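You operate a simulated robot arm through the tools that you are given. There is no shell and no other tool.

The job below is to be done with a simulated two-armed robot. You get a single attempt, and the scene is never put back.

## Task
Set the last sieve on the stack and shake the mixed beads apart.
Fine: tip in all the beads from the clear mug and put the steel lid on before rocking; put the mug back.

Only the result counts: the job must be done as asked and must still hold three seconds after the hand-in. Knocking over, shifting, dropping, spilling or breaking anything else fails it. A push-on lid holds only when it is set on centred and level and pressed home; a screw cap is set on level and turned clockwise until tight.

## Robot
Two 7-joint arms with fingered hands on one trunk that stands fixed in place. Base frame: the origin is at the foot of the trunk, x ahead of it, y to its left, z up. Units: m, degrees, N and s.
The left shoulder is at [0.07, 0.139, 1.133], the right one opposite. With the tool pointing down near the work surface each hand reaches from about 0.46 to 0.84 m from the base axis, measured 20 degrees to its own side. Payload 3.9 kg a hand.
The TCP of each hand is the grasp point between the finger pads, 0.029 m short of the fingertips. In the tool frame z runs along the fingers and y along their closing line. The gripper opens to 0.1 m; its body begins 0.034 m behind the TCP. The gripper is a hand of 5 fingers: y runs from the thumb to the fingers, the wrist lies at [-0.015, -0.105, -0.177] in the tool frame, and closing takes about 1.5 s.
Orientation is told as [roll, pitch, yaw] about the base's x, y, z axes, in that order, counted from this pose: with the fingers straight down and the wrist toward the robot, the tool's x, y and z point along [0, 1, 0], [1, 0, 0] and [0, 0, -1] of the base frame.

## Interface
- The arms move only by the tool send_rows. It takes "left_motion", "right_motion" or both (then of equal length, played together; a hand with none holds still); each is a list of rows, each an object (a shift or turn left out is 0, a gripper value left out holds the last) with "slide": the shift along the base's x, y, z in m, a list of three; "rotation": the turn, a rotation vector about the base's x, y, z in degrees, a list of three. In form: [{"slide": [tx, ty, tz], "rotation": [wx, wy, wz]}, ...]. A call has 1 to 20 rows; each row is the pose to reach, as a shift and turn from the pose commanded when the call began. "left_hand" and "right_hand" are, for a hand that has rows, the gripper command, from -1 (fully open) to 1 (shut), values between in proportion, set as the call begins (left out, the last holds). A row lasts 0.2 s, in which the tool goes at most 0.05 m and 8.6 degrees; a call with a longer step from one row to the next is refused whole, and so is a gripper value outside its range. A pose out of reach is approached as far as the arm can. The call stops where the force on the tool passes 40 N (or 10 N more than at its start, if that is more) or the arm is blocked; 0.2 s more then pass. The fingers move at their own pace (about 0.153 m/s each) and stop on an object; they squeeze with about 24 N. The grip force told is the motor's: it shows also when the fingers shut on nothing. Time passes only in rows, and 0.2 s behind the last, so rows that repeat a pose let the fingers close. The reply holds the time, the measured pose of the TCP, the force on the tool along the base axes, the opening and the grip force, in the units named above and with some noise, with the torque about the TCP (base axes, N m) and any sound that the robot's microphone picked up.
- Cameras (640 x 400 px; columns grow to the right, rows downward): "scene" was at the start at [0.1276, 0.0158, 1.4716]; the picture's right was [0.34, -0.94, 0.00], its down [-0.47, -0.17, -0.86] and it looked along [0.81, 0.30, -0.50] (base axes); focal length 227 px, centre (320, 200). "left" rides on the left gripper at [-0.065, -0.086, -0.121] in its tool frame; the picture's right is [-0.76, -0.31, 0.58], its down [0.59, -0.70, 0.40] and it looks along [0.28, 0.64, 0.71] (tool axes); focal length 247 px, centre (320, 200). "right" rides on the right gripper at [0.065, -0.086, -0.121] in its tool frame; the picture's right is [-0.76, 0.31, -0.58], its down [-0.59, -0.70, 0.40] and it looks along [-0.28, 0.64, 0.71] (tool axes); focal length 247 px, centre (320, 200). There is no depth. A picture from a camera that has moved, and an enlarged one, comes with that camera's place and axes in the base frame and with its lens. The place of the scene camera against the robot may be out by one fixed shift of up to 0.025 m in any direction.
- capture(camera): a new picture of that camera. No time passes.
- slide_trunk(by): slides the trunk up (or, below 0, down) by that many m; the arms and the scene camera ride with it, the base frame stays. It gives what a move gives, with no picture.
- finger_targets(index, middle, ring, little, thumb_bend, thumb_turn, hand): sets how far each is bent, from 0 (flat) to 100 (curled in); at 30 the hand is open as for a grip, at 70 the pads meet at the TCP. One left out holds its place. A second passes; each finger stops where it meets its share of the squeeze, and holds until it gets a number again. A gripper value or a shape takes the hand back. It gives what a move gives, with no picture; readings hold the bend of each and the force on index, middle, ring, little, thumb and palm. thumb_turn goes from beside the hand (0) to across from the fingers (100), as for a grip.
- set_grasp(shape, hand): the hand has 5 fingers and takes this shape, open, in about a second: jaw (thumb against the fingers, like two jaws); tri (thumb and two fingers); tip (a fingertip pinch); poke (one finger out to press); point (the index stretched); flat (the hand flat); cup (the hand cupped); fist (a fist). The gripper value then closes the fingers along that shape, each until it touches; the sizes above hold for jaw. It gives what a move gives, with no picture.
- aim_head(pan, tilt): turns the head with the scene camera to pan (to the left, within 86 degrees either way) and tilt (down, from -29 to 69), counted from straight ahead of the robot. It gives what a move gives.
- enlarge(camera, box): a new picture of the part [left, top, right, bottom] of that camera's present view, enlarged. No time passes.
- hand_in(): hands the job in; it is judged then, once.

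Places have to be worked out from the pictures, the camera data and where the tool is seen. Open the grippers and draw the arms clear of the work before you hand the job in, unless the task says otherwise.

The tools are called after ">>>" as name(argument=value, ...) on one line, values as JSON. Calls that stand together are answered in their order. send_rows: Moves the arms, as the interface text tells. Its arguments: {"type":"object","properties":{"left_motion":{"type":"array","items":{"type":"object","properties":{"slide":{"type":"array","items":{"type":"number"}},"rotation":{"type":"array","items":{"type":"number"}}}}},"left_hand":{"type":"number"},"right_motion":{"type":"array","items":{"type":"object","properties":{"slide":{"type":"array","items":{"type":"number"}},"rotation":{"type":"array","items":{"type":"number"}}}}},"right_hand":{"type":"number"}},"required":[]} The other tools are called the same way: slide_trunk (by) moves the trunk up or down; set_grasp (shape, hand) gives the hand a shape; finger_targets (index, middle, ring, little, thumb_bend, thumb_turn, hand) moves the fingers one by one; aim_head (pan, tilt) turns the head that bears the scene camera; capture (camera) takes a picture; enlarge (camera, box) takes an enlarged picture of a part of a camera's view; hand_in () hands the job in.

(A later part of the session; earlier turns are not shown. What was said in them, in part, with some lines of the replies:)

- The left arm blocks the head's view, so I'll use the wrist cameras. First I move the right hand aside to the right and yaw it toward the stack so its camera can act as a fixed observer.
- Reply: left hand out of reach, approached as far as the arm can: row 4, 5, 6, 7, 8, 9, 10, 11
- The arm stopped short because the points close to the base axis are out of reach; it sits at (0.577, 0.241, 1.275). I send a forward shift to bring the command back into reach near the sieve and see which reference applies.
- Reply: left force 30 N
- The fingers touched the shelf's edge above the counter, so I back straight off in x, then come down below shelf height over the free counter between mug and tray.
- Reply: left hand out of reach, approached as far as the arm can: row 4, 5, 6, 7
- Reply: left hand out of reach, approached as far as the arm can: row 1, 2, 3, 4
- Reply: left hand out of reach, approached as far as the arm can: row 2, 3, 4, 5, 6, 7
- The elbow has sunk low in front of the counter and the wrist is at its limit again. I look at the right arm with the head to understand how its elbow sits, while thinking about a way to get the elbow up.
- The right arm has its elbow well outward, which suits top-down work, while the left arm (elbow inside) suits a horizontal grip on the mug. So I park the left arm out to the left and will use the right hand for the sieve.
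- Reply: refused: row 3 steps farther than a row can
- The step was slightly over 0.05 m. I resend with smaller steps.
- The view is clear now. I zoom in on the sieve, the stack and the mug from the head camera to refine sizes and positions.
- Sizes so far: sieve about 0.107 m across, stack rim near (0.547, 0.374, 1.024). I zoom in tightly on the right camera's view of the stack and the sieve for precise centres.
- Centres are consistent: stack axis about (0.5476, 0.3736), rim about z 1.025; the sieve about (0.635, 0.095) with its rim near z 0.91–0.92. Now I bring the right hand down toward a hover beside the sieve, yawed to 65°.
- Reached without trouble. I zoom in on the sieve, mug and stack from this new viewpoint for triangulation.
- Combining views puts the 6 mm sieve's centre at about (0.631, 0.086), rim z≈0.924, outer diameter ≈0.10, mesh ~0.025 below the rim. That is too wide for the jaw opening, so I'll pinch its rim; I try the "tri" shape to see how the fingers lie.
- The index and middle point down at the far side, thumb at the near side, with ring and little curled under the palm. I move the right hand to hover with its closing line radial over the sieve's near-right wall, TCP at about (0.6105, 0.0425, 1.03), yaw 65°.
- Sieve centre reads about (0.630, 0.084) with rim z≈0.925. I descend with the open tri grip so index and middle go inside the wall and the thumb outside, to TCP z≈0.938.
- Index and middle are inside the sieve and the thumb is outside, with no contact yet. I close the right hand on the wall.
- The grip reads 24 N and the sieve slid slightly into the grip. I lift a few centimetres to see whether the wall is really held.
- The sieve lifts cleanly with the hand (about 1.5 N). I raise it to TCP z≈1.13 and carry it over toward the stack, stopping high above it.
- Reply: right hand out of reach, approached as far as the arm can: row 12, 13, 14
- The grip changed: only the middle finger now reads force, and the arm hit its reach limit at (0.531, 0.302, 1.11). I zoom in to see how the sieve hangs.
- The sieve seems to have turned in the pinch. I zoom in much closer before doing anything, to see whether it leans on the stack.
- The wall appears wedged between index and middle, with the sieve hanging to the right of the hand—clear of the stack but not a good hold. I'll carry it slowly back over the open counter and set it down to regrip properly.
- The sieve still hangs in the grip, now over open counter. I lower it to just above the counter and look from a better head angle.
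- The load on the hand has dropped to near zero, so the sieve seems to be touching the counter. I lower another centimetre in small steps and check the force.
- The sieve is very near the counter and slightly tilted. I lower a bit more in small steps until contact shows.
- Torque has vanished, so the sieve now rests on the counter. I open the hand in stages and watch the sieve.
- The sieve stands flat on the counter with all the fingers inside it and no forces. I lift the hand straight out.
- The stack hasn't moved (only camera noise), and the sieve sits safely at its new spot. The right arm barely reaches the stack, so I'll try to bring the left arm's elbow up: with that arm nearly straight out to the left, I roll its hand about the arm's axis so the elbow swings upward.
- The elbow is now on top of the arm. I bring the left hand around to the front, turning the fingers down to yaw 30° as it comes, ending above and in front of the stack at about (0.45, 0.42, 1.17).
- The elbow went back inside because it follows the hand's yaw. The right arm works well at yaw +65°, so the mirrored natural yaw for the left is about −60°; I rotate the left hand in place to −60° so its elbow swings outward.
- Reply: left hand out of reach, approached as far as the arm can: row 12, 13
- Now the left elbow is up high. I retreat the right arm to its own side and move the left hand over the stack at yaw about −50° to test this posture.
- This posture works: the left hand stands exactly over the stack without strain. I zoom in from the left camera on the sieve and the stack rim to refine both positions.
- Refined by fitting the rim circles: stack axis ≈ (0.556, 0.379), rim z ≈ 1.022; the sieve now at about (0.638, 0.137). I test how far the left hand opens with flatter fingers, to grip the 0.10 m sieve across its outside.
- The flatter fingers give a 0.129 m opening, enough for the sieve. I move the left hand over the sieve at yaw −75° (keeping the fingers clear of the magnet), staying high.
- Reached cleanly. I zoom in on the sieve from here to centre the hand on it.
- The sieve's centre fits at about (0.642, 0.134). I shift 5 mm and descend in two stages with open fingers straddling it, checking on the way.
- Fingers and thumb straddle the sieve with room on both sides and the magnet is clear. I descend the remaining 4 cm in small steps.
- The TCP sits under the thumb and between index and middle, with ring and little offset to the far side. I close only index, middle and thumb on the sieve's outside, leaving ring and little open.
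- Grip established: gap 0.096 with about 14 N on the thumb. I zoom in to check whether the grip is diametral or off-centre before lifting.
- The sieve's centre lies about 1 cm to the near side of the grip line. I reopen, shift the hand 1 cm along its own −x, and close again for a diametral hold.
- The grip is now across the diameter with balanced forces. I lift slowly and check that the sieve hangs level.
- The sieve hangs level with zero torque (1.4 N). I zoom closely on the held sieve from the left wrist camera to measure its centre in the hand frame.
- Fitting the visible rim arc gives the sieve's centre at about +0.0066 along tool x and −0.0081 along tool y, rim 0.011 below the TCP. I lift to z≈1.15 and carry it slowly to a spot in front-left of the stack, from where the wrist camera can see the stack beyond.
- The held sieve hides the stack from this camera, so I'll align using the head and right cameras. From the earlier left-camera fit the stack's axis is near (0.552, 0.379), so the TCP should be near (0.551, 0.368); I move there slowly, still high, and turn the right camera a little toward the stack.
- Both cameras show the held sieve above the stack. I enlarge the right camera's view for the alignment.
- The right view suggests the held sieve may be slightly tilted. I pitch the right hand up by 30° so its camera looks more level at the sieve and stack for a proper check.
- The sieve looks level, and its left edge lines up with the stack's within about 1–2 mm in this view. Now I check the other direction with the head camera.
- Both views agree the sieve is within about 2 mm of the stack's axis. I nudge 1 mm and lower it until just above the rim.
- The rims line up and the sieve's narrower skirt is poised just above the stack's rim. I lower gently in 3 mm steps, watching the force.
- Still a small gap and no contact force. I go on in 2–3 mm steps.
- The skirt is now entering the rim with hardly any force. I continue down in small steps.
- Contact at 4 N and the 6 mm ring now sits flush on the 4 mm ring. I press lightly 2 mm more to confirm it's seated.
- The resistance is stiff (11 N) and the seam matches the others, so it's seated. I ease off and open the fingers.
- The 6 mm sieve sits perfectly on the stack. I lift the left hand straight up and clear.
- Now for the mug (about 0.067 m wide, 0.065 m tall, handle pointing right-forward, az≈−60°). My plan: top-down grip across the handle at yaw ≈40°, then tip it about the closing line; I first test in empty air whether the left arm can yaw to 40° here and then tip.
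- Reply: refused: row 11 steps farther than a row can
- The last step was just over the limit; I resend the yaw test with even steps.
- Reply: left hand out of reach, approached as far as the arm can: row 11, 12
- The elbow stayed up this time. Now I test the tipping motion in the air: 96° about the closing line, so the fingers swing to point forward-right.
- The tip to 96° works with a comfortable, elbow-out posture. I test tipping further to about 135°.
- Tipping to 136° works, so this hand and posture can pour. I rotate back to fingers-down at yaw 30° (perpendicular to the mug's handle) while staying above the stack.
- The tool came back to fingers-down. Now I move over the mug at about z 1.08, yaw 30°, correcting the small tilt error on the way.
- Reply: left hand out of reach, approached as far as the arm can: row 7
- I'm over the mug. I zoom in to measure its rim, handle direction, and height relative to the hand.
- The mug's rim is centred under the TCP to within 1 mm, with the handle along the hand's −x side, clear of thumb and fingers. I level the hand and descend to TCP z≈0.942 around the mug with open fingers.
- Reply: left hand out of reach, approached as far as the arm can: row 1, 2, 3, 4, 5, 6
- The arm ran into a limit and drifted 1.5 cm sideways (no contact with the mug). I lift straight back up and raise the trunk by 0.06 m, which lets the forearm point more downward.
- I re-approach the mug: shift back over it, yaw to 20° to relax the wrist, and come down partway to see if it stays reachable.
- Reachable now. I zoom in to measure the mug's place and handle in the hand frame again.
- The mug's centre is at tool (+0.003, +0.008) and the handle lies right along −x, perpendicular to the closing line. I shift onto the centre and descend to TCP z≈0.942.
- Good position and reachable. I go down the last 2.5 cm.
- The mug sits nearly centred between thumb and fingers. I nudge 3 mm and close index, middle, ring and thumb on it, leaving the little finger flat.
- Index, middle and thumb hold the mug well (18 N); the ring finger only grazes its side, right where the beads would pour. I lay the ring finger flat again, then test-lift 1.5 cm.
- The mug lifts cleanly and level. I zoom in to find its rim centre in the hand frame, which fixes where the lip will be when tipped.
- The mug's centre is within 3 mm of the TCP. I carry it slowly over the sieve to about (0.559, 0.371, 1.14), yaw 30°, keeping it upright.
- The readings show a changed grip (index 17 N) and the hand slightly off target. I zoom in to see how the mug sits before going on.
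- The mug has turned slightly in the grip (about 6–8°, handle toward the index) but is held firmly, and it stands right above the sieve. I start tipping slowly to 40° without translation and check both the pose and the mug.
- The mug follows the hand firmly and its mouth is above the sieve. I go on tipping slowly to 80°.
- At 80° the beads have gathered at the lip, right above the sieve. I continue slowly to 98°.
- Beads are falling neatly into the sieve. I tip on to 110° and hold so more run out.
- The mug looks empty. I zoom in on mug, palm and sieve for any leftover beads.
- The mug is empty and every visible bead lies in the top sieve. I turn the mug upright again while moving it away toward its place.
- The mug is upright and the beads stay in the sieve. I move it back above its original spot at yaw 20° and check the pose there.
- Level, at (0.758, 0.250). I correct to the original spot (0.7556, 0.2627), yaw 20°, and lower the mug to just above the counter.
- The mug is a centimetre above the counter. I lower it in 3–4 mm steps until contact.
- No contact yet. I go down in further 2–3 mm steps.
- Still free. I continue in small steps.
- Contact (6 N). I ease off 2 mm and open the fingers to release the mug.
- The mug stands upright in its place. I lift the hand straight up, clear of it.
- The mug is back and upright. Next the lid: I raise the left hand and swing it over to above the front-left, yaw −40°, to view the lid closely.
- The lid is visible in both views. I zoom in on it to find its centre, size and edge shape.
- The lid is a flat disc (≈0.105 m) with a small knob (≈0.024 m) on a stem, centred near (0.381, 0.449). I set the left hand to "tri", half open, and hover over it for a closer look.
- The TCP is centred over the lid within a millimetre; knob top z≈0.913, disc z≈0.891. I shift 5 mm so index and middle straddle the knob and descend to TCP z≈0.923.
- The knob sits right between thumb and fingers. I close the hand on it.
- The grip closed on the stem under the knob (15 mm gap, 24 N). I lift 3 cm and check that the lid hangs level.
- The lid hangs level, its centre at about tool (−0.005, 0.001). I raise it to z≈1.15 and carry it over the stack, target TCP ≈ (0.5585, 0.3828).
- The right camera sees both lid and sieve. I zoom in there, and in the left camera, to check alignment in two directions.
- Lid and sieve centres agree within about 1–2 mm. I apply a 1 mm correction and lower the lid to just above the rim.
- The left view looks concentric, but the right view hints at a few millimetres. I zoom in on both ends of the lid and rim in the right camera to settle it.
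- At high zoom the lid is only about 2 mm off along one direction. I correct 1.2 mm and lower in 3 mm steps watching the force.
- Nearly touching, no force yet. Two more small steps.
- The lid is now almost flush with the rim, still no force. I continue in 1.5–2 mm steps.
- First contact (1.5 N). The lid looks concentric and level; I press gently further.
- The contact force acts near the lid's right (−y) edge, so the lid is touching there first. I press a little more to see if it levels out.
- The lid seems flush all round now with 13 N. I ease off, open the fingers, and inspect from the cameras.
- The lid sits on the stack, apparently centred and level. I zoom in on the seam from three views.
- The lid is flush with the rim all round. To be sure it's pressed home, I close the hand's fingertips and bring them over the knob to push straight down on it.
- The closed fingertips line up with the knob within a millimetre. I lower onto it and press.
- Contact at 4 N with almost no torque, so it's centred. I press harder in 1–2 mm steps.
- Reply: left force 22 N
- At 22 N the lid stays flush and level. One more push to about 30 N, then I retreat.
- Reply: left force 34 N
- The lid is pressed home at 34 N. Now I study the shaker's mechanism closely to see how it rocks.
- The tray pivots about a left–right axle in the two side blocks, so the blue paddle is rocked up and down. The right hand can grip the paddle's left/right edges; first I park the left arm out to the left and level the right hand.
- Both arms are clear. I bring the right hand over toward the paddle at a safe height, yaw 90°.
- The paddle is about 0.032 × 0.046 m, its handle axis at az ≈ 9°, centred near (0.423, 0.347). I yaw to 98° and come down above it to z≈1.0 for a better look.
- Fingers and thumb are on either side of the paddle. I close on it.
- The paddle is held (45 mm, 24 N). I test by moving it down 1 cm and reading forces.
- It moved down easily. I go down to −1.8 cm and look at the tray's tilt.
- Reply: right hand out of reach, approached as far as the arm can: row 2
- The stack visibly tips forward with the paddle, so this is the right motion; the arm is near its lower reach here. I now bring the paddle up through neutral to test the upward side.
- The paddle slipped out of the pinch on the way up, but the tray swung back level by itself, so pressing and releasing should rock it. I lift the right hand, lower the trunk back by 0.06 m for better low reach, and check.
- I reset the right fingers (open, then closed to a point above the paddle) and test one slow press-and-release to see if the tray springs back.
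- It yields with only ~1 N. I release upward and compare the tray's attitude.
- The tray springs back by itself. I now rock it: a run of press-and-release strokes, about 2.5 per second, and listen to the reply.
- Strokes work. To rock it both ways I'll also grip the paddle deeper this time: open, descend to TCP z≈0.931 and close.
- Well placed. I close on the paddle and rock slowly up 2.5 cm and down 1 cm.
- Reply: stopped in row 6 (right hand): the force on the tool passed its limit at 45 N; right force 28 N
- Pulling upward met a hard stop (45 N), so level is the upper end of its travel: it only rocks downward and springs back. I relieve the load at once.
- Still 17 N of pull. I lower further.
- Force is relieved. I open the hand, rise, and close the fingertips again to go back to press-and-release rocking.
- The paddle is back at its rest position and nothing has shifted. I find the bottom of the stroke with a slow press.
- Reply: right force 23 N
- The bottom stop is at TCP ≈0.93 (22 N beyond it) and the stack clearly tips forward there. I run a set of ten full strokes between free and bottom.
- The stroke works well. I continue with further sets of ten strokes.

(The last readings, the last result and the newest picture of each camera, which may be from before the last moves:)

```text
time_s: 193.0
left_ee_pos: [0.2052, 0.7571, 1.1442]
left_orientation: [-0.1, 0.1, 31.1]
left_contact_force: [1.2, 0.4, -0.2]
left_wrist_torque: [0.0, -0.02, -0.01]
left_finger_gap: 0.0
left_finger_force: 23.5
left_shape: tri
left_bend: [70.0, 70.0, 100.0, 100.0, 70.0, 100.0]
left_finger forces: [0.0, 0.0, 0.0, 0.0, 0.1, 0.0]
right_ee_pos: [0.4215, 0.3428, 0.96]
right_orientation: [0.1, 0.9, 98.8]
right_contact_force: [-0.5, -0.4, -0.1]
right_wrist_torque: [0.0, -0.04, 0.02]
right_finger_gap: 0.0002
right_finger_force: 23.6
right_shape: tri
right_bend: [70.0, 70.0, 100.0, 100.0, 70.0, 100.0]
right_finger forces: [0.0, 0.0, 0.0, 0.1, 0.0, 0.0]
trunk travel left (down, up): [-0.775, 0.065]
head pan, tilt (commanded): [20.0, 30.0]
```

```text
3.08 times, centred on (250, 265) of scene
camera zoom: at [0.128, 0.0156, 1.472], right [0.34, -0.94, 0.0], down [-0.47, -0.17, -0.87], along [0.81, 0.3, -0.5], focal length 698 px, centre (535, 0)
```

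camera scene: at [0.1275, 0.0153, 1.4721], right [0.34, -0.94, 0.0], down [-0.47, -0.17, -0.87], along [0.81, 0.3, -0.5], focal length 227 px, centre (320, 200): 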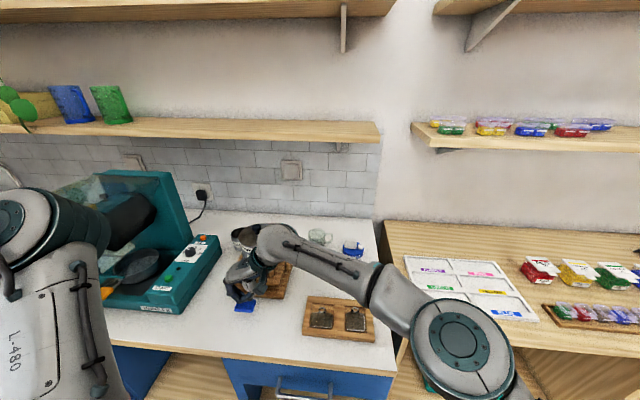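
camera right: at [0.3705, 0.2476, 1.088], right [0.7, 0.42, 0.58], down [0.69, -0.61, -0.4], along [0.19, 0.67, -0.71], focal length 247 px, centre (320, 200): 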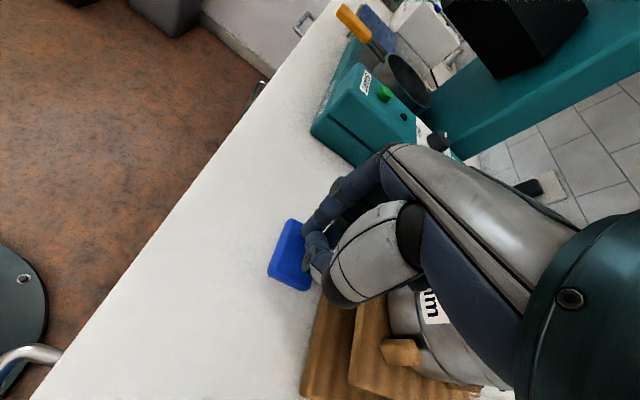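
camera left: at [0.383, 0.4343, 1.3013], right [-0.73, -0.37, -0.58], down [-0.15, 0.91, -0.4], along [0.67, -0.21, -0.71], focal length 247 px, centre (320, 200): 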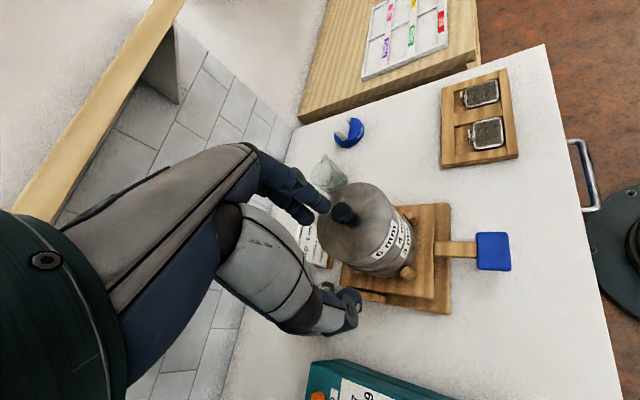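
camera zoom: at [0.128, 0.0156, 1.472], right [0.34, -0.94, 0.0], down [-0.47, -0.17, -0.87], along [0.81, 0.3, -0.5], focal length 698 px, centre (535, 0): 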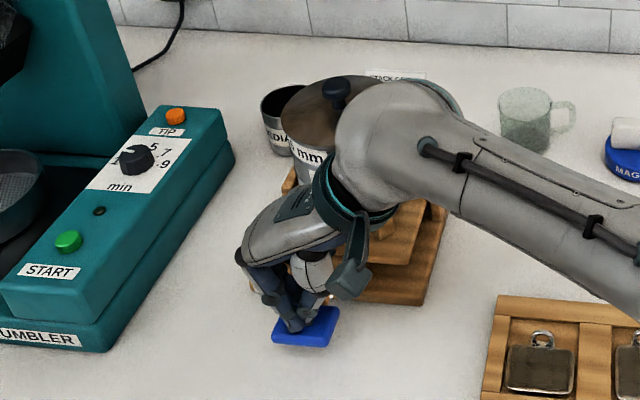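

About 35 strokes so far. I add slower strokes with pauses at both ends so the beads can roll, alternating with quick ones.

>>> send_rows(right_motion=[{"slide": [0, 0, -0.029]}, {"slide": [0, 0, -0.0295]}, {"slide": [0, 0, 0]}, {"slide": [0, 0, 0]}, {"slide": [0, 0, -0.029]}, {"slide": [0, 0, -0.0295]}, {"slide": [0, 0, 0]}, {"slide": [0, 0, 0]}, {"slide": [0, 0, -0.029]}, {"slide": [0, 0, -0.0295]}, {"slide": [0, 0, 0]}, {"slide": [0, 0, 0]}, {"slide": [0, 0, -0.029]}, {"slide": [0, 0, -0.0295]}, {"slide": [0, 0, 0]}, {"slide": [0, 0, 0]}, {"slide": [0, 0, -0.029]}, {"slide": [0, 0, -0.0295]}, {"slide": [0, 0, 0]}, {"slide": [0, 0, 0]}])

>>> send_rows(right_motion=[{"slide": [0, 0, -0.0295]}, {"slide": [0, 0, 0]}, {"slide": [0, 0, -0.0295]}, {"slide": [0, 0, 0]}, {"slide": [0, 0, -0.0295]}, {"slide": [0, 0, 0]}, {"slide": [0, 0, -0.0295]}, {"slide": [0, 0, 0]}, {"slide": [0, 0, -0.0295]}, {"slide": [0, 0, 0]}, {"slide": [0, 0, -0.0295]}, {"slide": [0, 0, 0]}, {"slide": [0, 0, -0.0295]}, {"slide": [0, 0, 0]}, {"slide": [0, 0, -0.0295]}, {"slide": [0, 0, 0]}, {"slide": [0, 0, -0.0295]}, {"slide": [0, 0, 0]}, {"slide": [0, 0, -0.0295]}, {"slide": [0, 0, 0]}])

>>> send_rows(right_motion=[{"slide": [0, 0, -0.0295]}, {"slide": [0, 0, 0]}, {"slide": [0, 0, -0.0295]}, {"slide": [0, 0, 0]}, {"slide": [0, 0, -0.0295]}, {"slide": [0, 0, 0]}, {"slide": [0, 0, -0.0295]}, {"slide": [0, 0, 0]}, {"slide": [0, 0, -0.0295]}, {"slide": [0, 0, 0]}, {"slide": [0, 0, -0.0295]}, {"slide": [0, 0, 0]}, {"slide": [0, 0, -0.0295]}, {"slide": [0, 0, 0]}, {"slide": [0, 0, -0.0295]}, {"slide": [0, 0, 0]}, {"slide": [0, 0, -0.0295]}, {"slide": [0, 0, 0]}, {"slide": [0, 0, -0.0295]}, {"slide": [0, 0, 0]}])

>>> enlarge(camera="scene", box=[200, 200, 300, 330])

```text
time_s: 197.2
left_ee_pos: [0.2043, 0.7559, 1.1432]
left_orientation: [-0.2, 0.3, 31.1]
left_contact_force: [-0.3, 0.3, 0.5]
left_wrist_torque: [0.03, 0.0, 0.0]
left_finger_gap: 0.0
left_finger_force: 24.2
left_shape: tri
left_bend: [70.0, 70.0, 100.0, 100.0, 70.0, 100.0]
left_finger forces: [0.0, 0.0, 0.0, 0.1, 0.0, 0.2]
right_ee_pos: [0.4212, 0.3425, 0.9597]
right_orientation: [0.0, 0.9, 98.8]
right_contact_force: [0.3, 0.1, 0.2]
right_wrist_torque: [0.01, 0.0, -0.03]
right_finger_gap: 0.0
right_finger_force: 23.9
right_shape: tri
right_bend: [70.0, 70.0, 100.0, 100.0, 70.0, 100.0]
right_finger forces: [0.0, 0.0, 0.1, 0.0, 0.0, 0.0]
trunk travel left (down, up): [-0.775, 0.065]
head pan, tilt (commanded): [20.0, 30.0]
```

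```text
time_s: 201.4
left_ee_pos: [0.2039, 0.7564, 1.144]
left_orientation: [-0.1, 0.1, 31.0]
left_contact_force: [0.1, 0.2, 0.6]
left_wrist_torque: [0.0, -0.01, 0.0]
left_finger_gap: 0.0
left_finger_force: 23.9
left_shape: tri
left_bend: [70.0, 70.0, 100.0, 100.0, 70.0, 100.0]
left_finger forces: [0.1, 0.0, 0.0, 0.0, 0.0, 0.0]
right_ee_pos: [0.4214, 0.3416, 0.9598]
right_orientation: [-0.1, 0.8, 98.8]
right_contact_force: [-0.5, -0.6, -0.3]
right_wrist_torque: [0.0, 0.01, -0.01]
right_finger_gap: 0.0
right_finger_force: 23.7
right_shape: tri
right_bend: [70.0, 70.0, 100.0, 100.0, 70.0, 100.0]
right_finger forces: [0.0, 0.1, 0.0, 0.0, 0.0, 0.0]
trunk travel left (down, up): [-0.775, 0.065]
head pan, tilt (commanded): [20.0, 30.0]
```

```text
time_s: 205.6
left_ee_pos: [0.2042, 0.7569, 1.1425]
left_orientation: [-0.1, 0.1, 31.1]
left_contact_force: [-0.7, 0.3, -0.5]
left_wrist_torque: [0.02, 0.0, 0.0]
left_finger_gap: 0.0
left_finger_force: 23.5
left_shape: tri
left_bend: [70.0, 70.0, 100.0, 100.0, 70.0, 100.0]
left_finger forces: [0.0, 0.0, 0.0, 0.0, 0.0, 0.0]
right_ee_pos: [0.4204, 0.342, 0.9602]
right_orientation: [0.0, 0.8, 98.8]
right_contact_force: [-0.2, 0.6, 1.0]
right_wrist_torque: [-0.02, -0.05, -0.01]
right_finger_gap: 0.0
right_finger_force: 23.9
right_shape: tri
right_bend: [70.0, 70.0, 100.0, 100.0, 70.0, 100.0]
right_finger forces: [0.1, 0.0, 0.1, 0.0, 0.0, 0.0]
trunk travel left (down, up): [-0.775, 0.065]
head pan, tilt (commanded): [20.0, 30.0]
```

```text
3.08 times, centred on (250, 265) of scene
camera zoom: at [0.1267, 0.0154, 1.4721], right [0.34, -0.94, 0.0], down [-0.47, -0.17, -0.87], along [0.81, 0.3, -0.5], focal length 698 px, centre (535, 0)
```

zoom: 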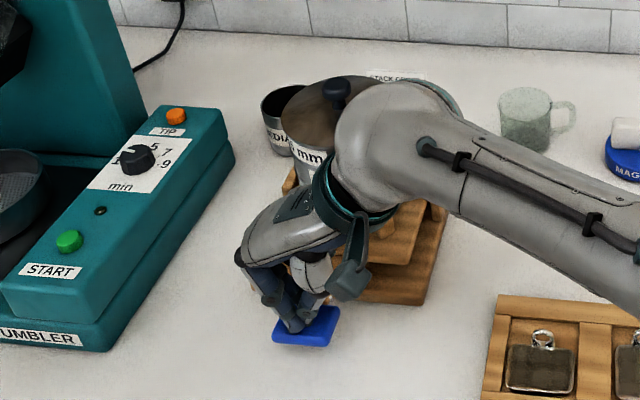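

About 60 strokes done; rest is against a back stop and each press tips and drops it back, which is how this rocker works. I run more quick strokes to make sure the fines have passed through.

>>> send_rows(right_motion=[{"slide": [0, 0, -0.0295]}, {"slide": [0, 0, 0]}, {"slide": [0, 0, -0.0295]}, {"slide": [0, 0, 0]}, {"slide": [0, 0, -0.0295]}, {"slide": [0, 0, 0]}, {"slide": [0, 0, -0.0295]}, {"slide": [0, 0, 0]}, {"slide": [0, 0, -0.0295]}, {"slide": [0, 0, 0]}, {"slide": [0, 0, -0.0295]}, {"slide": [0, 0, 0]}, {"slide": [0, 0, -0.0295]}, {"slide": [0, 0, 0]}, {"slide": [0, 0, -0.0295]}, {"slide": [0, 0, 0]}, {"slide": [0, 0, -0.0295]}, {"slide": [0, 0, 0]}, {"slide": [0, 0, -0.0295]}, {"slide": [0, 0, 0]}])

>>> send_rows(right_motion=[{"slide": [0, 0, -0.0295]}, {"slide": [0, 0, 0]}, {"slide": [0, 0, -0.0295]}, {"slide": [0, 0, 0]}, {"slide": [0, 0, -0.0295]}, {"slide": [0, 0, 0]}, {"slide": [0, 0, -0.0295]}, {"slide": [0, 0, 0]}, {"slide": [0, 0, -0.0295]}, {"slide": [0, 0, 0]}, {"slide": [0, 0, -0.0295]}, {"slide": [0, 0, 0]}, {"slide": [0, 0, -0.0295]}, {"slide": [0, 0, 0]}, {"slide": [0, 0, -0.0295]}, {"slide": [0, 0, 0]}, {"slide": [0, 0, -0.0295]}, {"slide": [0, 0, 0]}, {"slide": [0, 0, -0.0295]}, {"slide": [0, 0, 0]}])

>>> send_rows(right_motion=[{"slide": [0, 0, -0.0295]}, {"slide": [0, 0, 0]}, {"slide": [0, 0, -0.0295]}, {"slide": [0, 0, 0]}, {"slide": [0, 0, -0.0295]}, {"slide": [0, 0, 0]}, {"slide": [0, 0, -0.0295]}, {"slide": [0, 0, 0]}, {"slide": [0, 0, -0.0295]}, {"slide": [0, 0, 0]}, {"slide": [0, 0, -0.0295]}, {"slide": [0, 0, 0]}, {"slide": [0, 0, -0.0295]}, {"slide": [0, 0, 0]}, {"slide": [0, 0, -0.0295]}, {"slide": [0, 0, 0]}, {"slide": [0, 0, -0.0295]}, {"slide": [0, 0, 0]}, {"slide": [0, 0, -0.0295]}, {"slide": [0, 0, 0]}])

>>> send_rows(right_motion=[{"slide": [0, 0, 0.03]}, {"slide": [-0.01, -0.04, 0.06]}, {"slide": [-0.01, -0.08, 0.09]}, {"slide": [-0.01, -0.12, 0.11]}, {"slide": [-0.01, -0.16, 0.13]}, {"slide": [0, -0.2, 0.15]}, {"slide": [0, -0.24, 0.17]}, {"slide": [0, -0.28, 0.19]}, {"slide": [0, -0.32, 0.21]}, {"slide": [0, -0.36, 0.23]}, {"slide": [0, -0.4, 0.25]}, {"slide": [0, -0.44, 0.26]}])

>>> capture(camera="scene")

>>> capture(camera="right")

```text
time_s: 209.8
left_ee_pos: [0.2052, 0.7569, 1.1433]
left_orientation: [-0.1, 0.0, 31.2]
left_contact_force: [-0.2, -0.2, 0.1]
left_wrist_torque: [0.03, 0.0, -0.01]
left_finger_gap: 0.0001
left_finger_force: 23.4
left_shape: tri
left_bend: [70.0, 70.0, 100.0, 100.0, 70.0, 100.0]
left_finger forces: [0.0, 0.0, 0.1, 0.0, 0.1, 0.0]
right_ee_pos: [0.4203, 0.3417, 0.9599]
right_orientation: [0.0, 0.7, 98.8]
right_contact_force: [0.5, -0.8, 0.6]
right_wrist_torque: [0.0, 0.03, -0.04]
right_finger_gap: 0.0
right_finger_force: 24.0
right_shape: tri
right_bend: [70.0, 70.0, 100.0, 100.0, 70.0, 100.0]
right_finger forces: [0.0, 0.0, 0.0, 0.0, 0.0, 0.0]
trunk travel left (down, up): [-0.775, 0.065]
head pan, tilt (commanded): [20.0, 30.0]
```

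```text
time_s: 214.0
left_ee_pos: [0.2034, 0.7567, 1.1439]
left_orientation: [0.0, 0.2, 31.2]
left_contact_force: [0.3, 0.1, -0.3]
left_wrist_torque: [0.0, -0.01, -0.02]
left_finger_gap: 0.0001
left_finger_force: 23.7
left_shape: tri
left_bend: [70.0, 70.0, 100.0, 100.0, 70.0, 100.0]
left_finger forces: [0.0, 0.1, 0.1, 0.1, 0.0, 0.1]
right_ee_pos: [0.4222, 0.3423, 0.9611]
right_orientation: [0.1, 0.8, 98.8]
right_contact_force: [-0.2, 0.4, -0.5]
right_wrist_torque: [0.04, 0.0, 0.03]
right_finger_gap: 0.0
right_finger_force: 24.2
right_shape: tri
right_bend: [70.0, 70.0, 100.0, 100.0, 70.0, 100.0]
right_finger forces: [0.0, 0.0, 0.0, 0.0, 0.0, 0.0]
trunk travel left (down, up): [-0.775, 0.065]
head pan, tilt (commanded): [20.0, 30.0]
```

```text
time_s: 218.2
left_ee_pos: [0.2037, 0.7566, 1.1446]
left_orientation: [-0.1, 0.1, 31.1]
left_contact_force: [0.7, 0.2, -0.5]
left_wrist_torque: [-0.01, 0.0, 0.0]
left_finger_gap: 0.0
left_finger_force: 24.6
left_shape: tri
left_bend: [70.0, 70.0, 100.0, 100.0, 70.0, 100.0]
left_finger forces: [0.1, 0.0, 0.1, 0.0, 0.0, 0.0]
right_ee_pos: [0.4209, 0.3413, 0.9598]
right_orientation: [0.2, 0.8, 98.8]
right_contact_force: [0.5, -0.2, 0.1]
right_wrist_torque: [0.01, 0.03, 0.0]
right_finger_gap: 0.0
right_finger_force: 24.3
right_shape: tri
right_bend: [70.0, 70.0, 100.0, 100.0, 70.0, 100.0]
right_finger forces: [0.0, 0.1, 0.1, 0.0, 0.0, 0.0]
trunk travel left (down, up): [-0.775, 0.065]
head pan, tilt (commanded): [20.0, 30.0]
```

```text
refused: row 2 steps farther than a row can; nothing moved
```

```text
taken
camera scene: at [0.1267, 0.0154, 1.4721], right [0.34, -0.94, 0.0], down [-0.47, -0.17, -0.87], along [0.81, 0.3, -0.5], focal length 227 px, centre (320, 200)
```

scene: 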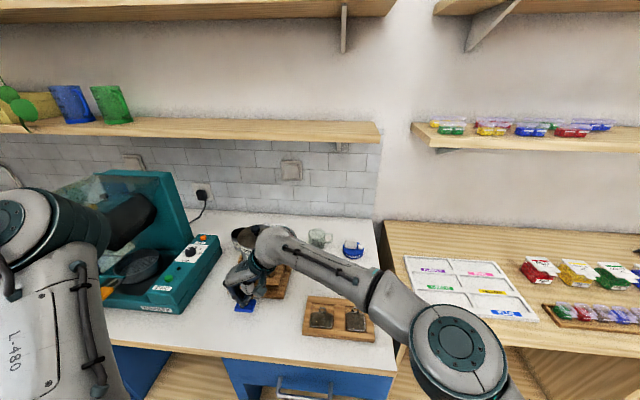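

```text
taken
camera right: at [0.369, 0.2497, 1.0818], right [0.7, 0.43, 0.57], down [0.69, -0.61, -0.39], along [0.18, 0.67, -0.72], focal length 247 px, centre (320, 200)
```

right: 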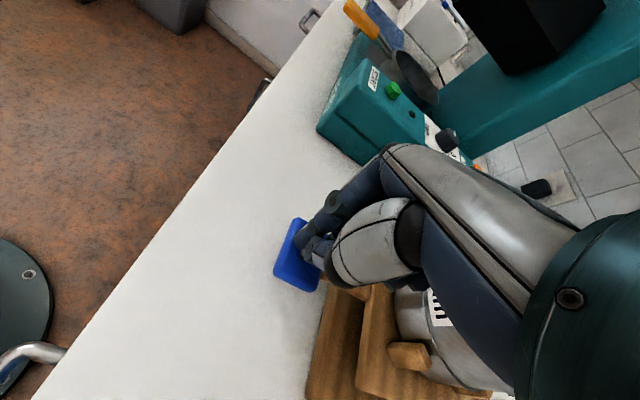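

About 90 strokes in total. I withdraw the right hand up and back to its own side with smaller steps, to inspect the stack.

>>> send_rows(right_motion=[{"slide": [0, 0, 0.035]}, {"slide": [0, -0.01, 0.075]}, {"slide": [0, -0.035, 0.105]}, {"slide": [0, -0.07, 0.125]}, {"slide": [0, -0.11, 0.14], "rotation": [0, 0, -3]}, {"slide": [0.002, -0.15, 0.155], "rotation": [0, 0, -6]}, {"slide": [0.004, -0.19, 0.17], "rotation": [0, 0, -9]}, {"slide": [0.006, -0.23, 0.185], "rotation": [0, 0, -12]}, {"slide": [0.008, -0.27, 0.2], "rotation": [0, 0, -15]}, {"slide": [0.01, -0.31, 0.21], "rotation": [0, 0, -18]}, {"slide": [0.012, -0.35, 0.22], "rotation": [0, 0, -21]}, {"slide": [0.012, -0.39, 0.23], "rotation": [0, 0, -24]}, {"slide": [0.012, -0.43, 0.24], "rotation": [0, 0, -27]}, {"slide": [0.012, -0.47, 0.245], "rotation": [0, 0, -30]}, {"slide": [0.012, -0.51, 0.25], "rotation": [0, 0, -33]}])

>>> enlarge(camera="scene", box=[210, 205, 310, 315])

>>> enlarge(camera="scene", box=[290, 215, 390, 315])

>>> capture(camera="right")

```text
time_s: 221.4
left_ee_pos: [0.2051, 0.7552, 1.1447]
left_orientation: [0.0, 0.1, 31.1]
left_contact_force: [0.7, -0.1, -0.5]
left_wrist_torque: [0.02, 0.01, -0.02]
left_finger_gap: 0.0
left_finger_force: 24.1
left_shape: tri
left_bend: [70.0, 70.0, 100.0, 100.0, 70.0, 100.0]
left_finger forces: [0.0, 0.0, 0.0, 0.0, 0.0, 0.0]
right_ee_pos: [0.4349, -0.1696, 1.211]
right_orientation: [0.1, 0.7, 65.8]
right_contact_force: [0.7, -0.3, 0.3]
right_wrist_torque: [0.04, 0.0, -0.02]
right_finger_gap: 0.0001
right_finger_force: 23.9
right_shape: tri
right_bend: [70.0, 70.0, 100.0, 100.0, 70.0, 100.0]
right_finger forces: [0.0, 0.0, 0.1, 0.0, 0.1, 0.1]
trunk travel left (down, up): [-0.775, 0.065]
head pan, tilt (commanded): [20.0, 30.0]
```

```text
3.64 times, centred on (260, 260) of scene
camera zoom: at [0.1276, 0.0134, 1.4722], right [0.34, -0.94, 0.0], down [-0.47, -0.17, -0.87], along [0.81, 0.3, -0.5], focal length 825 px, centre (538, -18)
```

zoom: 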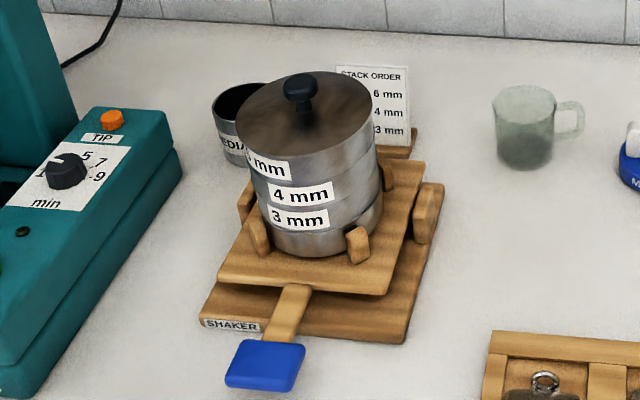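

```text
4.00 times, centred on (340, 265) of scene
camera zoom: at [0.1276, 0.0134, 1.4722], right [0.34, -0.94, 0.0], down [-0.47, -0.17, -0.87], along [0.81, 0.3, -0.5], focal length 907 px, centre (240, -60)
```

zoom: 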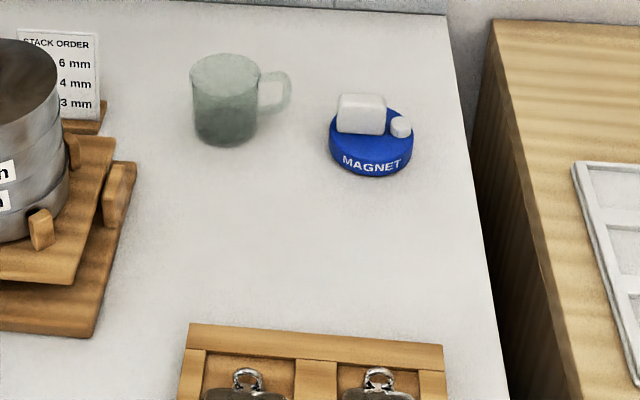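

```text
taken
camera right: at [0.3396, -0.2184, 1.3318], right [0.82, -0.03, 0.57], down [0.24, -0.89, -0.39], along [0.52, 0.46, -0.72], focal length 247 px, centre (320, 200)
```

right: 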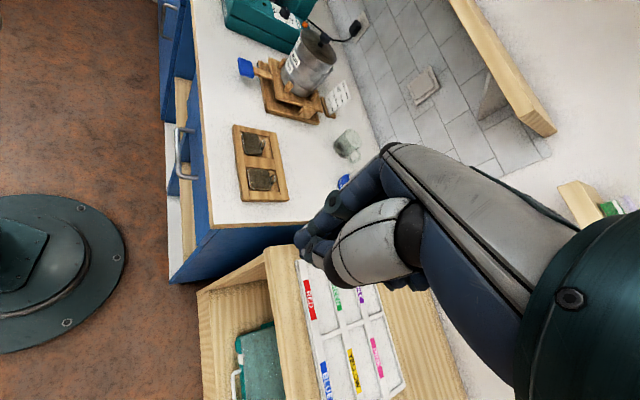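

Stack, lid, mug and everything else look in order. To be thorough I go back to the paddle for a series of slow, full strokes that surely reach both end stops.

>>> send_rows(right_motion=[{"slide": [0, 0.04, -0.005], "rotation": [0, 0, 3]}, {"slide": [0, 0.08, -0.01], "rotation": [0, 0, 6]}, {"slide": [0, 0.12, -0.02], "rotation": [0, 0, 9]}, {"slide": [0, 0.16, -0.03], "rotation": [0, 0, 12]}, {"slide": [-0.002, 0.2, -0.04], "rotation": [0, 0, 15]}, {"slide": [-0.004, 0.24, -0.05], "rotation": [0, 0, 18]}, {"slide": [-0.006, 0.28, -0.065], "rotation": [0, 0, 21]}, {"slide": [-0.008, 0.32, -0.08], "rotation": [0, 0, 24]}, {"slide": [-0.01, 0.36, -0.095], "rotation": [0, 0, 27]}, {"slide": [-0.012, 0.4, -0.11], "rotation": [0, 0, 30]}, {"slide": [-0.012, 0.44, -0.125], "rotation": [0, 0, 33]}, {"slide": [-0.012, 0.475, -0.145], "rotation": [0, 0, 33]}, {"slide": [-0.0125, 0.5, -0.175], "rotation": [0, 0, 33]}, {"slide": [-0.013, 0.512, -0.215], "rotation": [0, 0, 33]}, {"slide": [-0.013, 0.512, -0.24], "rotation": [0, 0, 33]}])

>>> enlarge(camera="right", box=[220, 160, 420, 360])

>>> enlarge(camera="scene", box=[200, 200, 300, 330])

```text
time_s: 224.6
left_ee_pos: [0.2048, 0.7559, 1.1444]
left_orientation: [-0.1, 0.2, 31.1]
left_contact_force: [-0.4, 0.5, 0.1]
left_wrist_torque: [0.0, -0.01, -0.03]
left_finger_gap: 0.0
left_finger_force: 24.0
left_shape: tri
left_bend: [70.0, 70.0, 100.0, 100.0, 70.0, 100.0]
left_finger forces: [0.1, 0.1, 0.0, 0.0, 0.0, 0.1]
right_ee_pos: [0.4209, 0.3438, 0.9704]
right_orientation: [0.1, 0.7, 98.7]
right_contact_force: [-0.7, -0.1, -0.2]
right_wrist_torque: [0.0, 0.0, -0.02]
right_finger_gap: 0.0
right_finger_force: 24.4
right_shape: tri
right_bend: [70.0, 70.0, 100.0, 100.0, 70.0, 100.0]
right_finger forces: [0.0, 0.1, 0.1, 0.0, 0.0, 0.0]
trunk travel left (down, up): [-0.775, 0.065]
head pan, tilt (commanded): [20.0, 30.0]
```

```text
2.00 times, centred on (320, 260) of right
camera zoom: at [0.3687, 0.2522, 1.091], right [0.7, 0.43, 0.57], down [0.69, -0.61, -0.39], along [0.18, 0.67, -0.72], focal length 494 px, centre (320, 80)
```

zoom: 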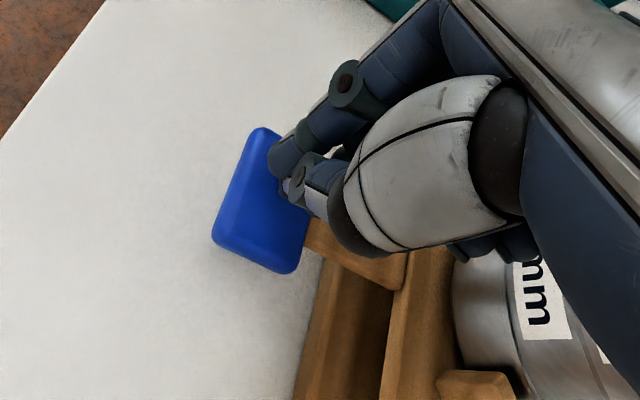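

```text
3.08 times, centred on (250, 265) of scene
camera zoom: at [0.1276, 0.0145, 1.4722], right [0.34, -0.94, 0.0], down [-0.47, -0.17, -0.87], along [0.81, 0.3, -0.5], focal length 698 px, centre (535, 0)
```

zoom: 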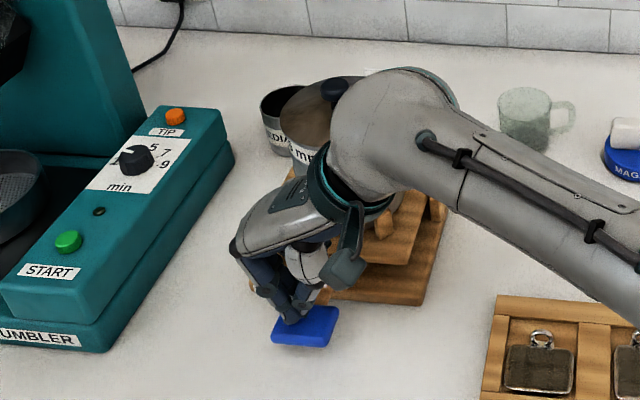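

I do slow full strokes with short holds at bottom and top.

>>> send_rows(right_motion=[{"slide": [0, -0.001, -0.028]}, {"slide": [0, -0.001, -0.042]}, {"slide": [0, -0.001, -0.042]}, {"slide": [0, -0.001, -0.01]}, {"slide": [0, -0.001, -0.01]}, {"slide": [0, -0.001, -0.028]}, {"slide": [0, -0.001, -0.042]}, {"slide": [0, -0.001, -0.042]}, {"slide": [0, -0.001, -0.01]}, {"slide": [0, -0.001, -0.01]}, {"slide": [0, -0.001, -0.028]}, {"slide": [0, -0.001, -0.042]}, {"slide": [0, -0.001, -0.042]}, {"slide": [0, -0.001, -0.01]}, {"slide": [0, -0.001, -0.01]}, {"slide": [0, -0.001, -0.028]}, {"slide": [0, -0.001, -0.042]}, {"slide": [0, -0.001, -0.042]}, {"slide": [0, -0.001, -0.042]}])

>>> enlarge(camera="scene", box=[200, 200, 300, 330])

```text
time_s: 228.6
left_ee_pos: [0.2044, 0.7566, 1.1444]
left_orientation: [-0.1, 0.1, 31.0]
left_contact_force: [0.4, -0.4, -0.1]
left_wrist_torque: [-0.03, 0.03, -0.01]
left_finger_gap: 0.0001
left_finger_force: 23.6
left_shape: tri
left_bend: [70.0, 70.0, 100.0, 100.0, 70.0, 100.0]
left_finger forces: [0.1, 0.1, 0.0, 0.0, 0.0, 0.0]
right_ee_pos: [0.4205, 0.3428, 0.9297]
right_orientation: [0.0, 0.6, 98.7]
right_contact_force: [0.4, 1.6, 11.2]
right_wrist_torque: [0.06, -0.19, 0.02]
right_finger_gap: 0.0
right_finger_force: 23.7
right_shape: tri
right_bend: [70.0, 70.0, 100.0, 100.0, 70.0, 100.0]
right_finger forces: [0.1, 0.1, 0.0, 0.1, 0.1, 0.1]
trunk travel left (down, up): [-0.775, 0.065]
head pan, tilt (commanded): [20.0, 30.0]
```

```text
3.08 times, centred on (250, 265) of scene
camera zoom: at [0.1267, 0.0148, 1.4723], right [0.34, -0.94, 0.0], down [-0.47, -0.17, -0.87], along [0.81, 0.3, -0.5], focal length 698 px, centre (535, 0)
```

zoom: 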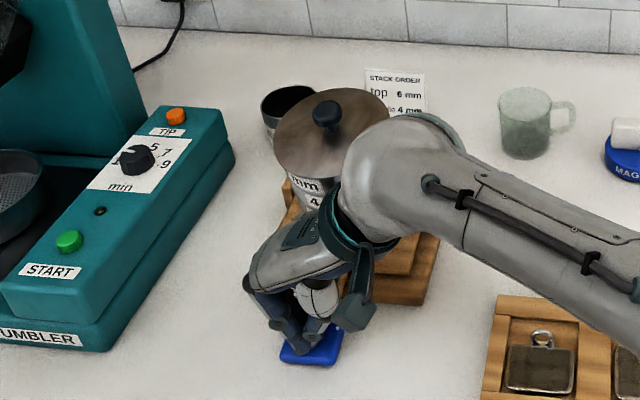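

At bottom the stop is reached (11 N). I check how fast it returns: raise quickly and look right away.

>>> send_rows(right_motion=[{"slide": [0, 0, 0.04]}])

>>> enlarge(camera="scene", box=[200, 200, 300, 330])

>>> enlarge(camera="right", box=[220, 160, 420, 360])

```text
time_s: 229.0
left_ee_pos: [0.2034, 0.7579, 1.1437]
left_orientation: [-0.1, 0.1, 31.1]
left_contact_force: [-0.1, 0.6, 0.3]
left_wrist_torque: [0.0, 0.0, -0.01]
left_finger_gap: 0.0
left_finger_force: 23.7
left_shape: tri
left_bend: [70.0, 70.0, 100.0, 100.0, 70.0, 100.0]
left_finger forces: [0.0, 0.1, 0.1, 0.0, 0.0, 0.0]
right_ee_pos: [0.4204, 0.3417, 0.9673]
right_orientation: [0.1, 0.9, 98.8]
right_contact_force: [-0.1, -0.3, -0.4]
right_wrist_torque: [0.01, 0.04, -0.02]
right_finger_gap: 0.0001
right_finger_force: 23.8
right_shape: tri
right_bend: [70.0, 70.0, 100.0, 100.0, 70.0, 100.0]
right_finger forces: [0.0, 0.0, 0.0, 0.1, 0.1, 0.0]
trunk travel left (down, up): [-0.775, 0.065]
head pan, tilt (commanded): [20.0, 30.0]
```

```text
3.08 times, centred on (250, 265) of scene
camera zoom: at [0.1267, 0.0154, 1.472], right [0.34, -0.94, 0.0], down [-0.47, -0.17, -0.87], along [0.81, 0.3, -0.5], focal length 698 px, centre (535, 0)
```

zoom: 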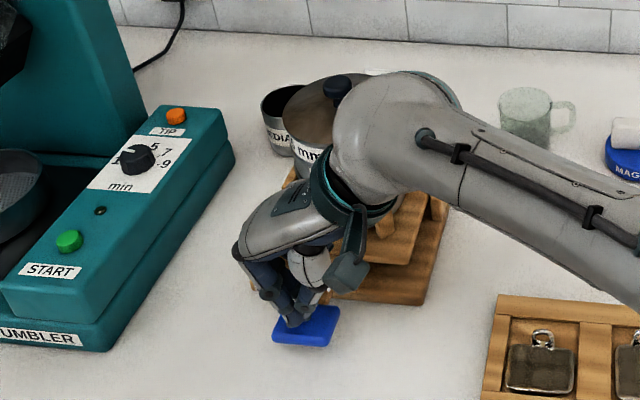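

```text
2.00 times, centred on (320, 260) of right
camera zoom: at [0.3676, 0.2506, 1.0888], right [0.7, 0.43, 0.57], down [0.69, -0.61, -0.39], along [0.18, 0.67, -0.72], focal length 494 px, centre (320, 80)
```

zoom: 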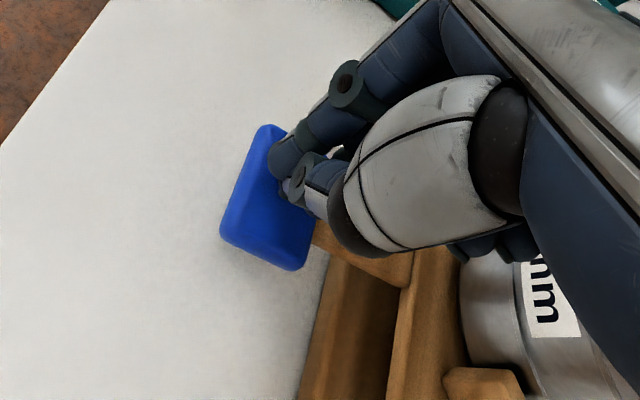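

It returns to rest within a fraction of a second. I finish with one more slow set and one quick set reaching the bottom stop, then withdraw.

>>> send_rows(right_motion=[{"slide": [0, 0, -0.025]}, {"slide": [0, 0, -0.039]}, {"slide": [0, 0, -0.039]}, {"slide": [0, 0, -0.005]}, {"slide": [0, 0, -0.005]}, {"slide": [0, 0, -0.025]}, {"slide": [0, 0, -0.039]}, {"slide": [0, 0, -0.039]}, {"slide": [0, 0, -0.005]}, {"slide": [0, 0, -0.005]}, {"slide": [0, 0, -0.025]}, {"slide": [0, 0, -0.039]}, {"slide": [0, 0, -0.039]}, {"slide": [0, 0, -0.005]}, {"slide": [0, 0, -0.005]}, {"slide": [0, 0, -0.025]}, {"slide": [0, 0, -0.039]}, {"slide": [0, 0, -0.039]}, {"slide": [0, 0, -0.005]}, {"slide": [0, 0, -0.005]}])

>>> send_rows(right_motion=[{"slide": [0, 0, -0.033]}, {"slide": [0, 0, 0]}, {"slide": [0, 0, -0.033]}, {"slide": [0, 0, 0]}, {"slide": [0, 0, -0.033]}, {"slide": [0, 0, 0]}, {"slide": [0, 0, -0.033]}, {"slide": [0, 0, 0]}, {"slide": [0, 0, -0.033]}, {"slide": [0, 0, 0]}, {"slide": [0, 0, -0.033]}, {"slide": [0, 0, 0]}, {"slide": [0, 0, -0.033]}, {"slide": [0, 0, 0]}, {"slide": [0, 0, -0.033]}, {"slide": [0, 0, 0]}, {"slide": [0, 0, -0.033]}, {"slide": [0, 0, 0]}, {"slide": [0, 0, -0.033]}, {"slide": [0, 0, 0]}])

>>> send_rows(right_motion=[{"slide": [0, 0, 0.035]}, {"slide": [0, -0.01, 0.075]}, {"slide": [0, -0.035, 0.105]}, {"slide": [0, -0.07, 0.125]}, {"slide": [0, -0.11, 0.14], "rotation": [0, 0, -3]}, {"slide": [0.002, -0.15, 0.155], "rotation": [0, 0, -6]}, {"slide": [0.004, -0.19, 0.17], "rotation": [0, 0, -9]}, {"slide": [0.006, -0.23, 0.185], "rotation": [0, 0, -12]}, {"slide": [0.008, -0.27, 0.2], "rotation": [0, 0, -15]}, {"slide": [0.01, -0.31, 0.21], "rotation": [0, 0, -18]}, {"slide": [0.012, -0.35, 0.22], "rotation": [0, 0, -21]}, {"slide": [0.012, -0.39, 0.23], "rotation": [0, 0, -24]}, {"slide": [0.012, -0.43, 0.24], "rotation": [0, 0, -27]}, {"slide": [0.012, -0.47, 0.245], "rotation": [0, 0, -30]}, {"slide": [0.012, -0.51, 0.25], "rotation": [0, 0, -33]}])

>>> capture(camera="scene")

>>> enlarge(camera="right", box=[215, 20, 375, 170])

```text
time_s: 233.2
left_ee_pos: [0.2051, 0.7564, 1.1431]
left_orientation: [-0.1, 0.2, 31.1]
left_contact_force: [-0.1, -0.3, -1.0]
left_wrist_torque: [0.01, -0.01, 0.02]
left_finger_gap: 0.0
left_finger_force: 23.6
left_shape: tri
left_bend: [70.0, 70.0, 100.0, 100.0, 70.0, 100.0]
left_finger forces: [0.0, 0.1, 0.0, 0.0, 0.0, 0.0]
right_ee_pos: [0.4208, 0.3435, 0.9624]
right_orientation: [0.1, 0.8, 98.8]
right_contact_force: [-0.6, -0.8, -0.3]
right_wrist_torque: [-0.02, -0.04, 0.02]
right_finger_gap: 0.0003
right_finger_force: 23.7
right_shape: tri
right_bend: [70.0, 70.0, 100.0, 100.0, 70.0, 100.0]
right_finger forces: [0.0, 0.0, 0.0, 0.0, 0.0, 0.0]
trunk travel left (down, up): [-0.775, 0.065]
head pan, tilt (commanded): [20.0, 30.0]
```

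```text
time_s: 237.4
left_ee_pos: [0.2027, 0.756, 1.1443]
left_orientation: [-0.1, 0.1, 31.1]
left_contact_force: [0.3, 0.8, 0.0]
left_wrist_torque: [-0.03, -0.05, 0.0]
left_finger_gap: 0.0
left_finger_force: 24.2
left_shape: tri
left_bend: [70.0, 70.0, 100.0, 100.0, 70.0, 100.0]
left_finger forces: [0.1, 0.0, 0.0, 0.1, 0.1, 0.1]
right_ee_pos: [0.4197, 0.3419, 0.9634]
right_orientation: [0.1, 0.7, 98.8]
right_contact_force: [-0.7, -0.4, -0.3]
right_wrist_torque: [-0.01, 0.01, 0.0]
right_finger_gap: 0.0
right_finger_force: 23.9
right_shape: tri
right_bend: [70.0, 70.0, 100.0, 100.0, 70.0, 100.0]
right_finger forces: [0.0, 0.0, 0.0, 0.1, 0.0, 0.0]
trunk travel left (down, up): [-0.775, 0.065]
head pan, tilt (commanded): [20.0, 30.0]
```

```text
time_s: 240.6
left_ee_pos: [0.2043, 0.7553, 1.1446]
left_orientation: [0.0, 0.1, 31.0]
left_contact_force: [-0.2, -0.2, 0.3]
left_wrist_torque: [0.01, 0.03, -0.03]
left_finger_gap: 0.0
left_finger_force: 23.9
left_shape: tri
left_bend: [70.0, 70.0, 100.0, 100.0, 70.0, 100.0]
left_finger forces: [0.0, 0.1, 0.0, 0.1, 0.0, 0.1]
right_ee_pos: [0.4329, -0.1686, 1.2127]
right_orientation: [0.1, 0.7, 65.8]
right_contact_force: [-0.7, -0.5, 0.4]
right_wrist_torque: [0.01, 0.0, 0.01]
right_finger_gap: 0.0001
right_finger_force: 23.9
right_shape: tri
right_bend: [70.0, 70.0, 100.0, 100.0, 70.0, 100.0]
right_finger forces: [0.0, 0.1, 0.0, 0.0, 0.0, 0.1]
trunk travel left (down, up): [-0.775, 0.065]
head pan, tilt (commanded): [20.0, 30.0]
```

```text
taken
camera scene: at [0.1275, 0.0134, 1.4722], right [0.34, -0.94, 0.0], down [-0.47, -0.17, -0.87], along [0.81, 0.3, -0.5], focal length 227 px, centre (320, 200)
```

scene: 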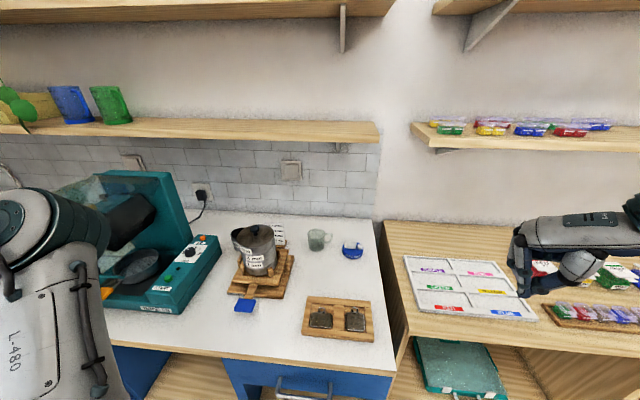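

```text
2.67 times, centred on (295, 95) of right
camera zoom: at [0.3386, -0.2171, 1.3336], right [0.82, -0.02, 0.57], down [0.25, -0.89, -0.39], along [0.52, 0.46, -0.72], focal length 659 px, centre (387, 480)
```

zoom: 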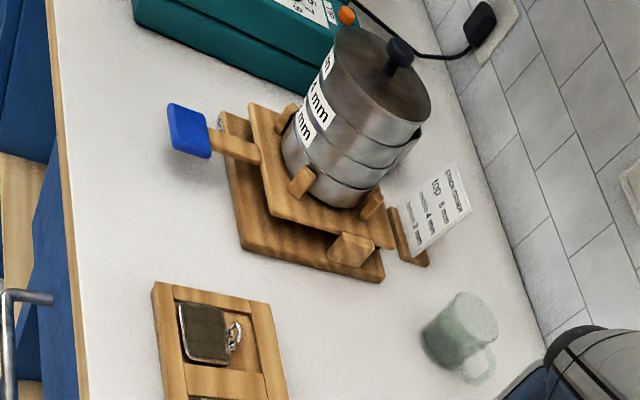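

Everything is in order: stack seated with lid on, shaker at rest, mug upright in place, nothing spilled in view. I open both hands while keeping the arms clear.

>>> send_rows(left_motion=[{}, {}, {}, {}, {}], right_motion=[{}, {}, {}, {}, {}], left_hand=-1, right_hand=-1)

>>> enlarge(camera="scene", box=[215, 210, 300, 320])

>>> enlarge(camera="scene", box=[285, 215, 385, 315])

>>> enlarge(camera="right", box=[265, 20, 325, 90])

```text
time_s: 241.8
left_ee_pos: [0.2052, 0.7581, 1.1442]
left_orientation: [-0.1, 0.1, 31.2]
left_contact_force: [0.1, 1.1, 0.0]
left_wrist_torque: [0.02, 0.02, 0.0]
left_finger_gap: 0.0999
left_finger_force: 0.1
left_shape: tri
left_bend: [30.0, 30.0, 99.0, 99.0, 30.0, 98.0]
left_finger forces: [0.0, 0.1, 0.0, 0.0, 0.0, 0.1]
right_ee_pos: [0.4328, -0.1648, 1.2125]
right_orientation: [0.2, 0.7, 65.8]
right_contact_force: [0.3, 0.2, 0.6]
right_wrist_torque: [0.04, 0.0, 0.0]
right_finger_gap: 0.0997
right_finger_force: 0.1
right_shape: tri
right_bend: [30.0, 30.0, 99.0, 100.0, 30.0, 98.0]
right_finger forces: [0.0, 0.0, 0.1, 0.1, 0.1, 0.0]
trunk travel left (down, up): [-0.775, 0.065]
head pan, tilt (commanded): [20.0, 30.0]
```

```text
3.64 times, centred on (258, 265) of scene
camera zoom: at [0.1278, 0.0157, 1.4721], right [0.34, -0.94, 0.0], down [-0.47, -0.17, -0.87], along [0.81, 0.3, -0.5], focal length 825 px, centre (547, -36)
```

zoom: 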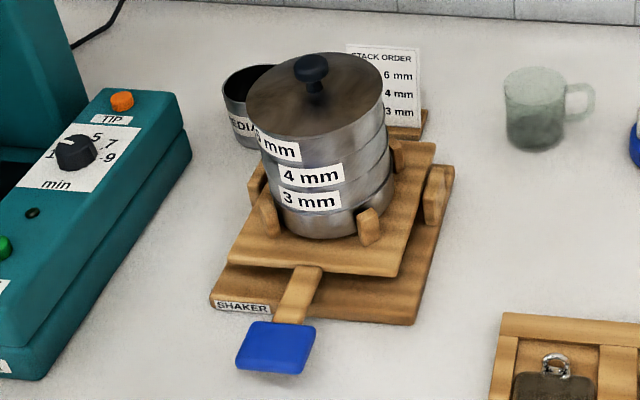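

```text
4.00 times, centred on (335, 265) of scene
camera zoom: at [0.1278, 0.0157, 1.4721], right [0.34, -0.94, 0.0], down [-0.47, -0.17, -0.87], along [0.81, 0.3, -0.5], focal length 907 px, centre (260, -60)
```

zoom: 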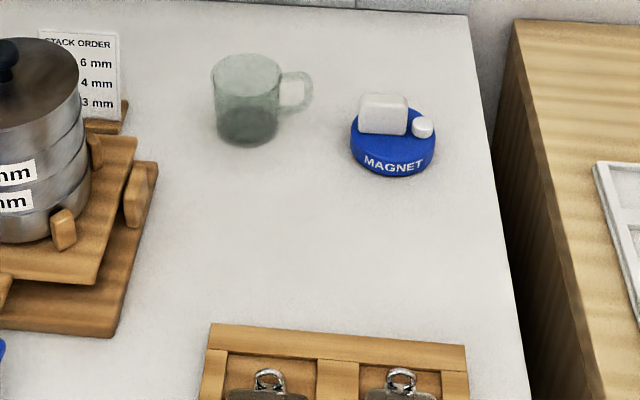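

```text
5.71 times, centred on (295, 55) of right
camera zoom: at [0.339, -0.2145, 1.334], right [0.82, -0.02, 0.57], down [0.25, -0.89, -0.39], along [0.52, 0.46, -0.72], focal length 1411 px, centre (463, 1029)
```

zoom: 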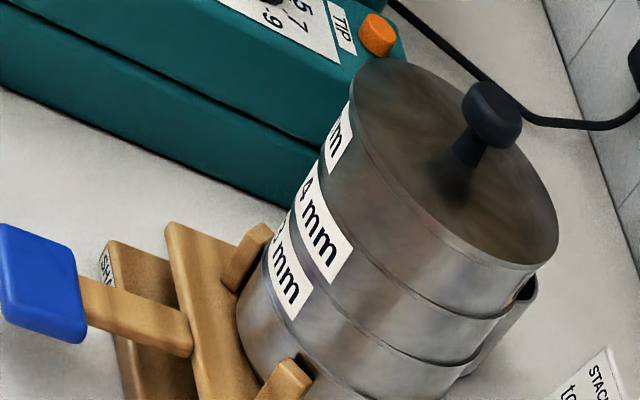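

All is settled: 6 mm sieve on top, lid pressed home, beads rocked, mug back upright, hands open and clear. I hand in the job.

>>> hand_in()

```text
The job is handed in.
```

I've handed the job in. The beads were rocked through about 110 strokes, but I couldn't confirm they have separated, because the steel walls and the lid hide the insides. I left the lid on: lifting it to check could have pulled the top sieve off with it.

- **Sieve:** The 6 mm sieve is nested on the 4 mm one, as the "STACK ORDER" card says. On the first try it slipped in the right hand's grip beside the stack, so I set it down, regripped it with the left hand and seated it. The stack did not move.
- **Beads:** All the beads from the clear mug went into the top sieve. The mug was empty when I checked it, and I saw none spilled.
- **Lid:** The steel lid went on before any rocking. I centred it and pressed it home with about 34 N on the knob.
- **Rocking:** I worked the shaker's blue paddle by pressing it down and letting it spring back. It only tips one way: pulling it up met a hard stop at about 45 N, and I let go straight away.
- **Mug:** It is back upright within a few millimetres of its original spot.

Early on, the left fingers bumped the edge of the shelf above the counter; nothing there looked disturbed. Both hands are open and clear of the work.
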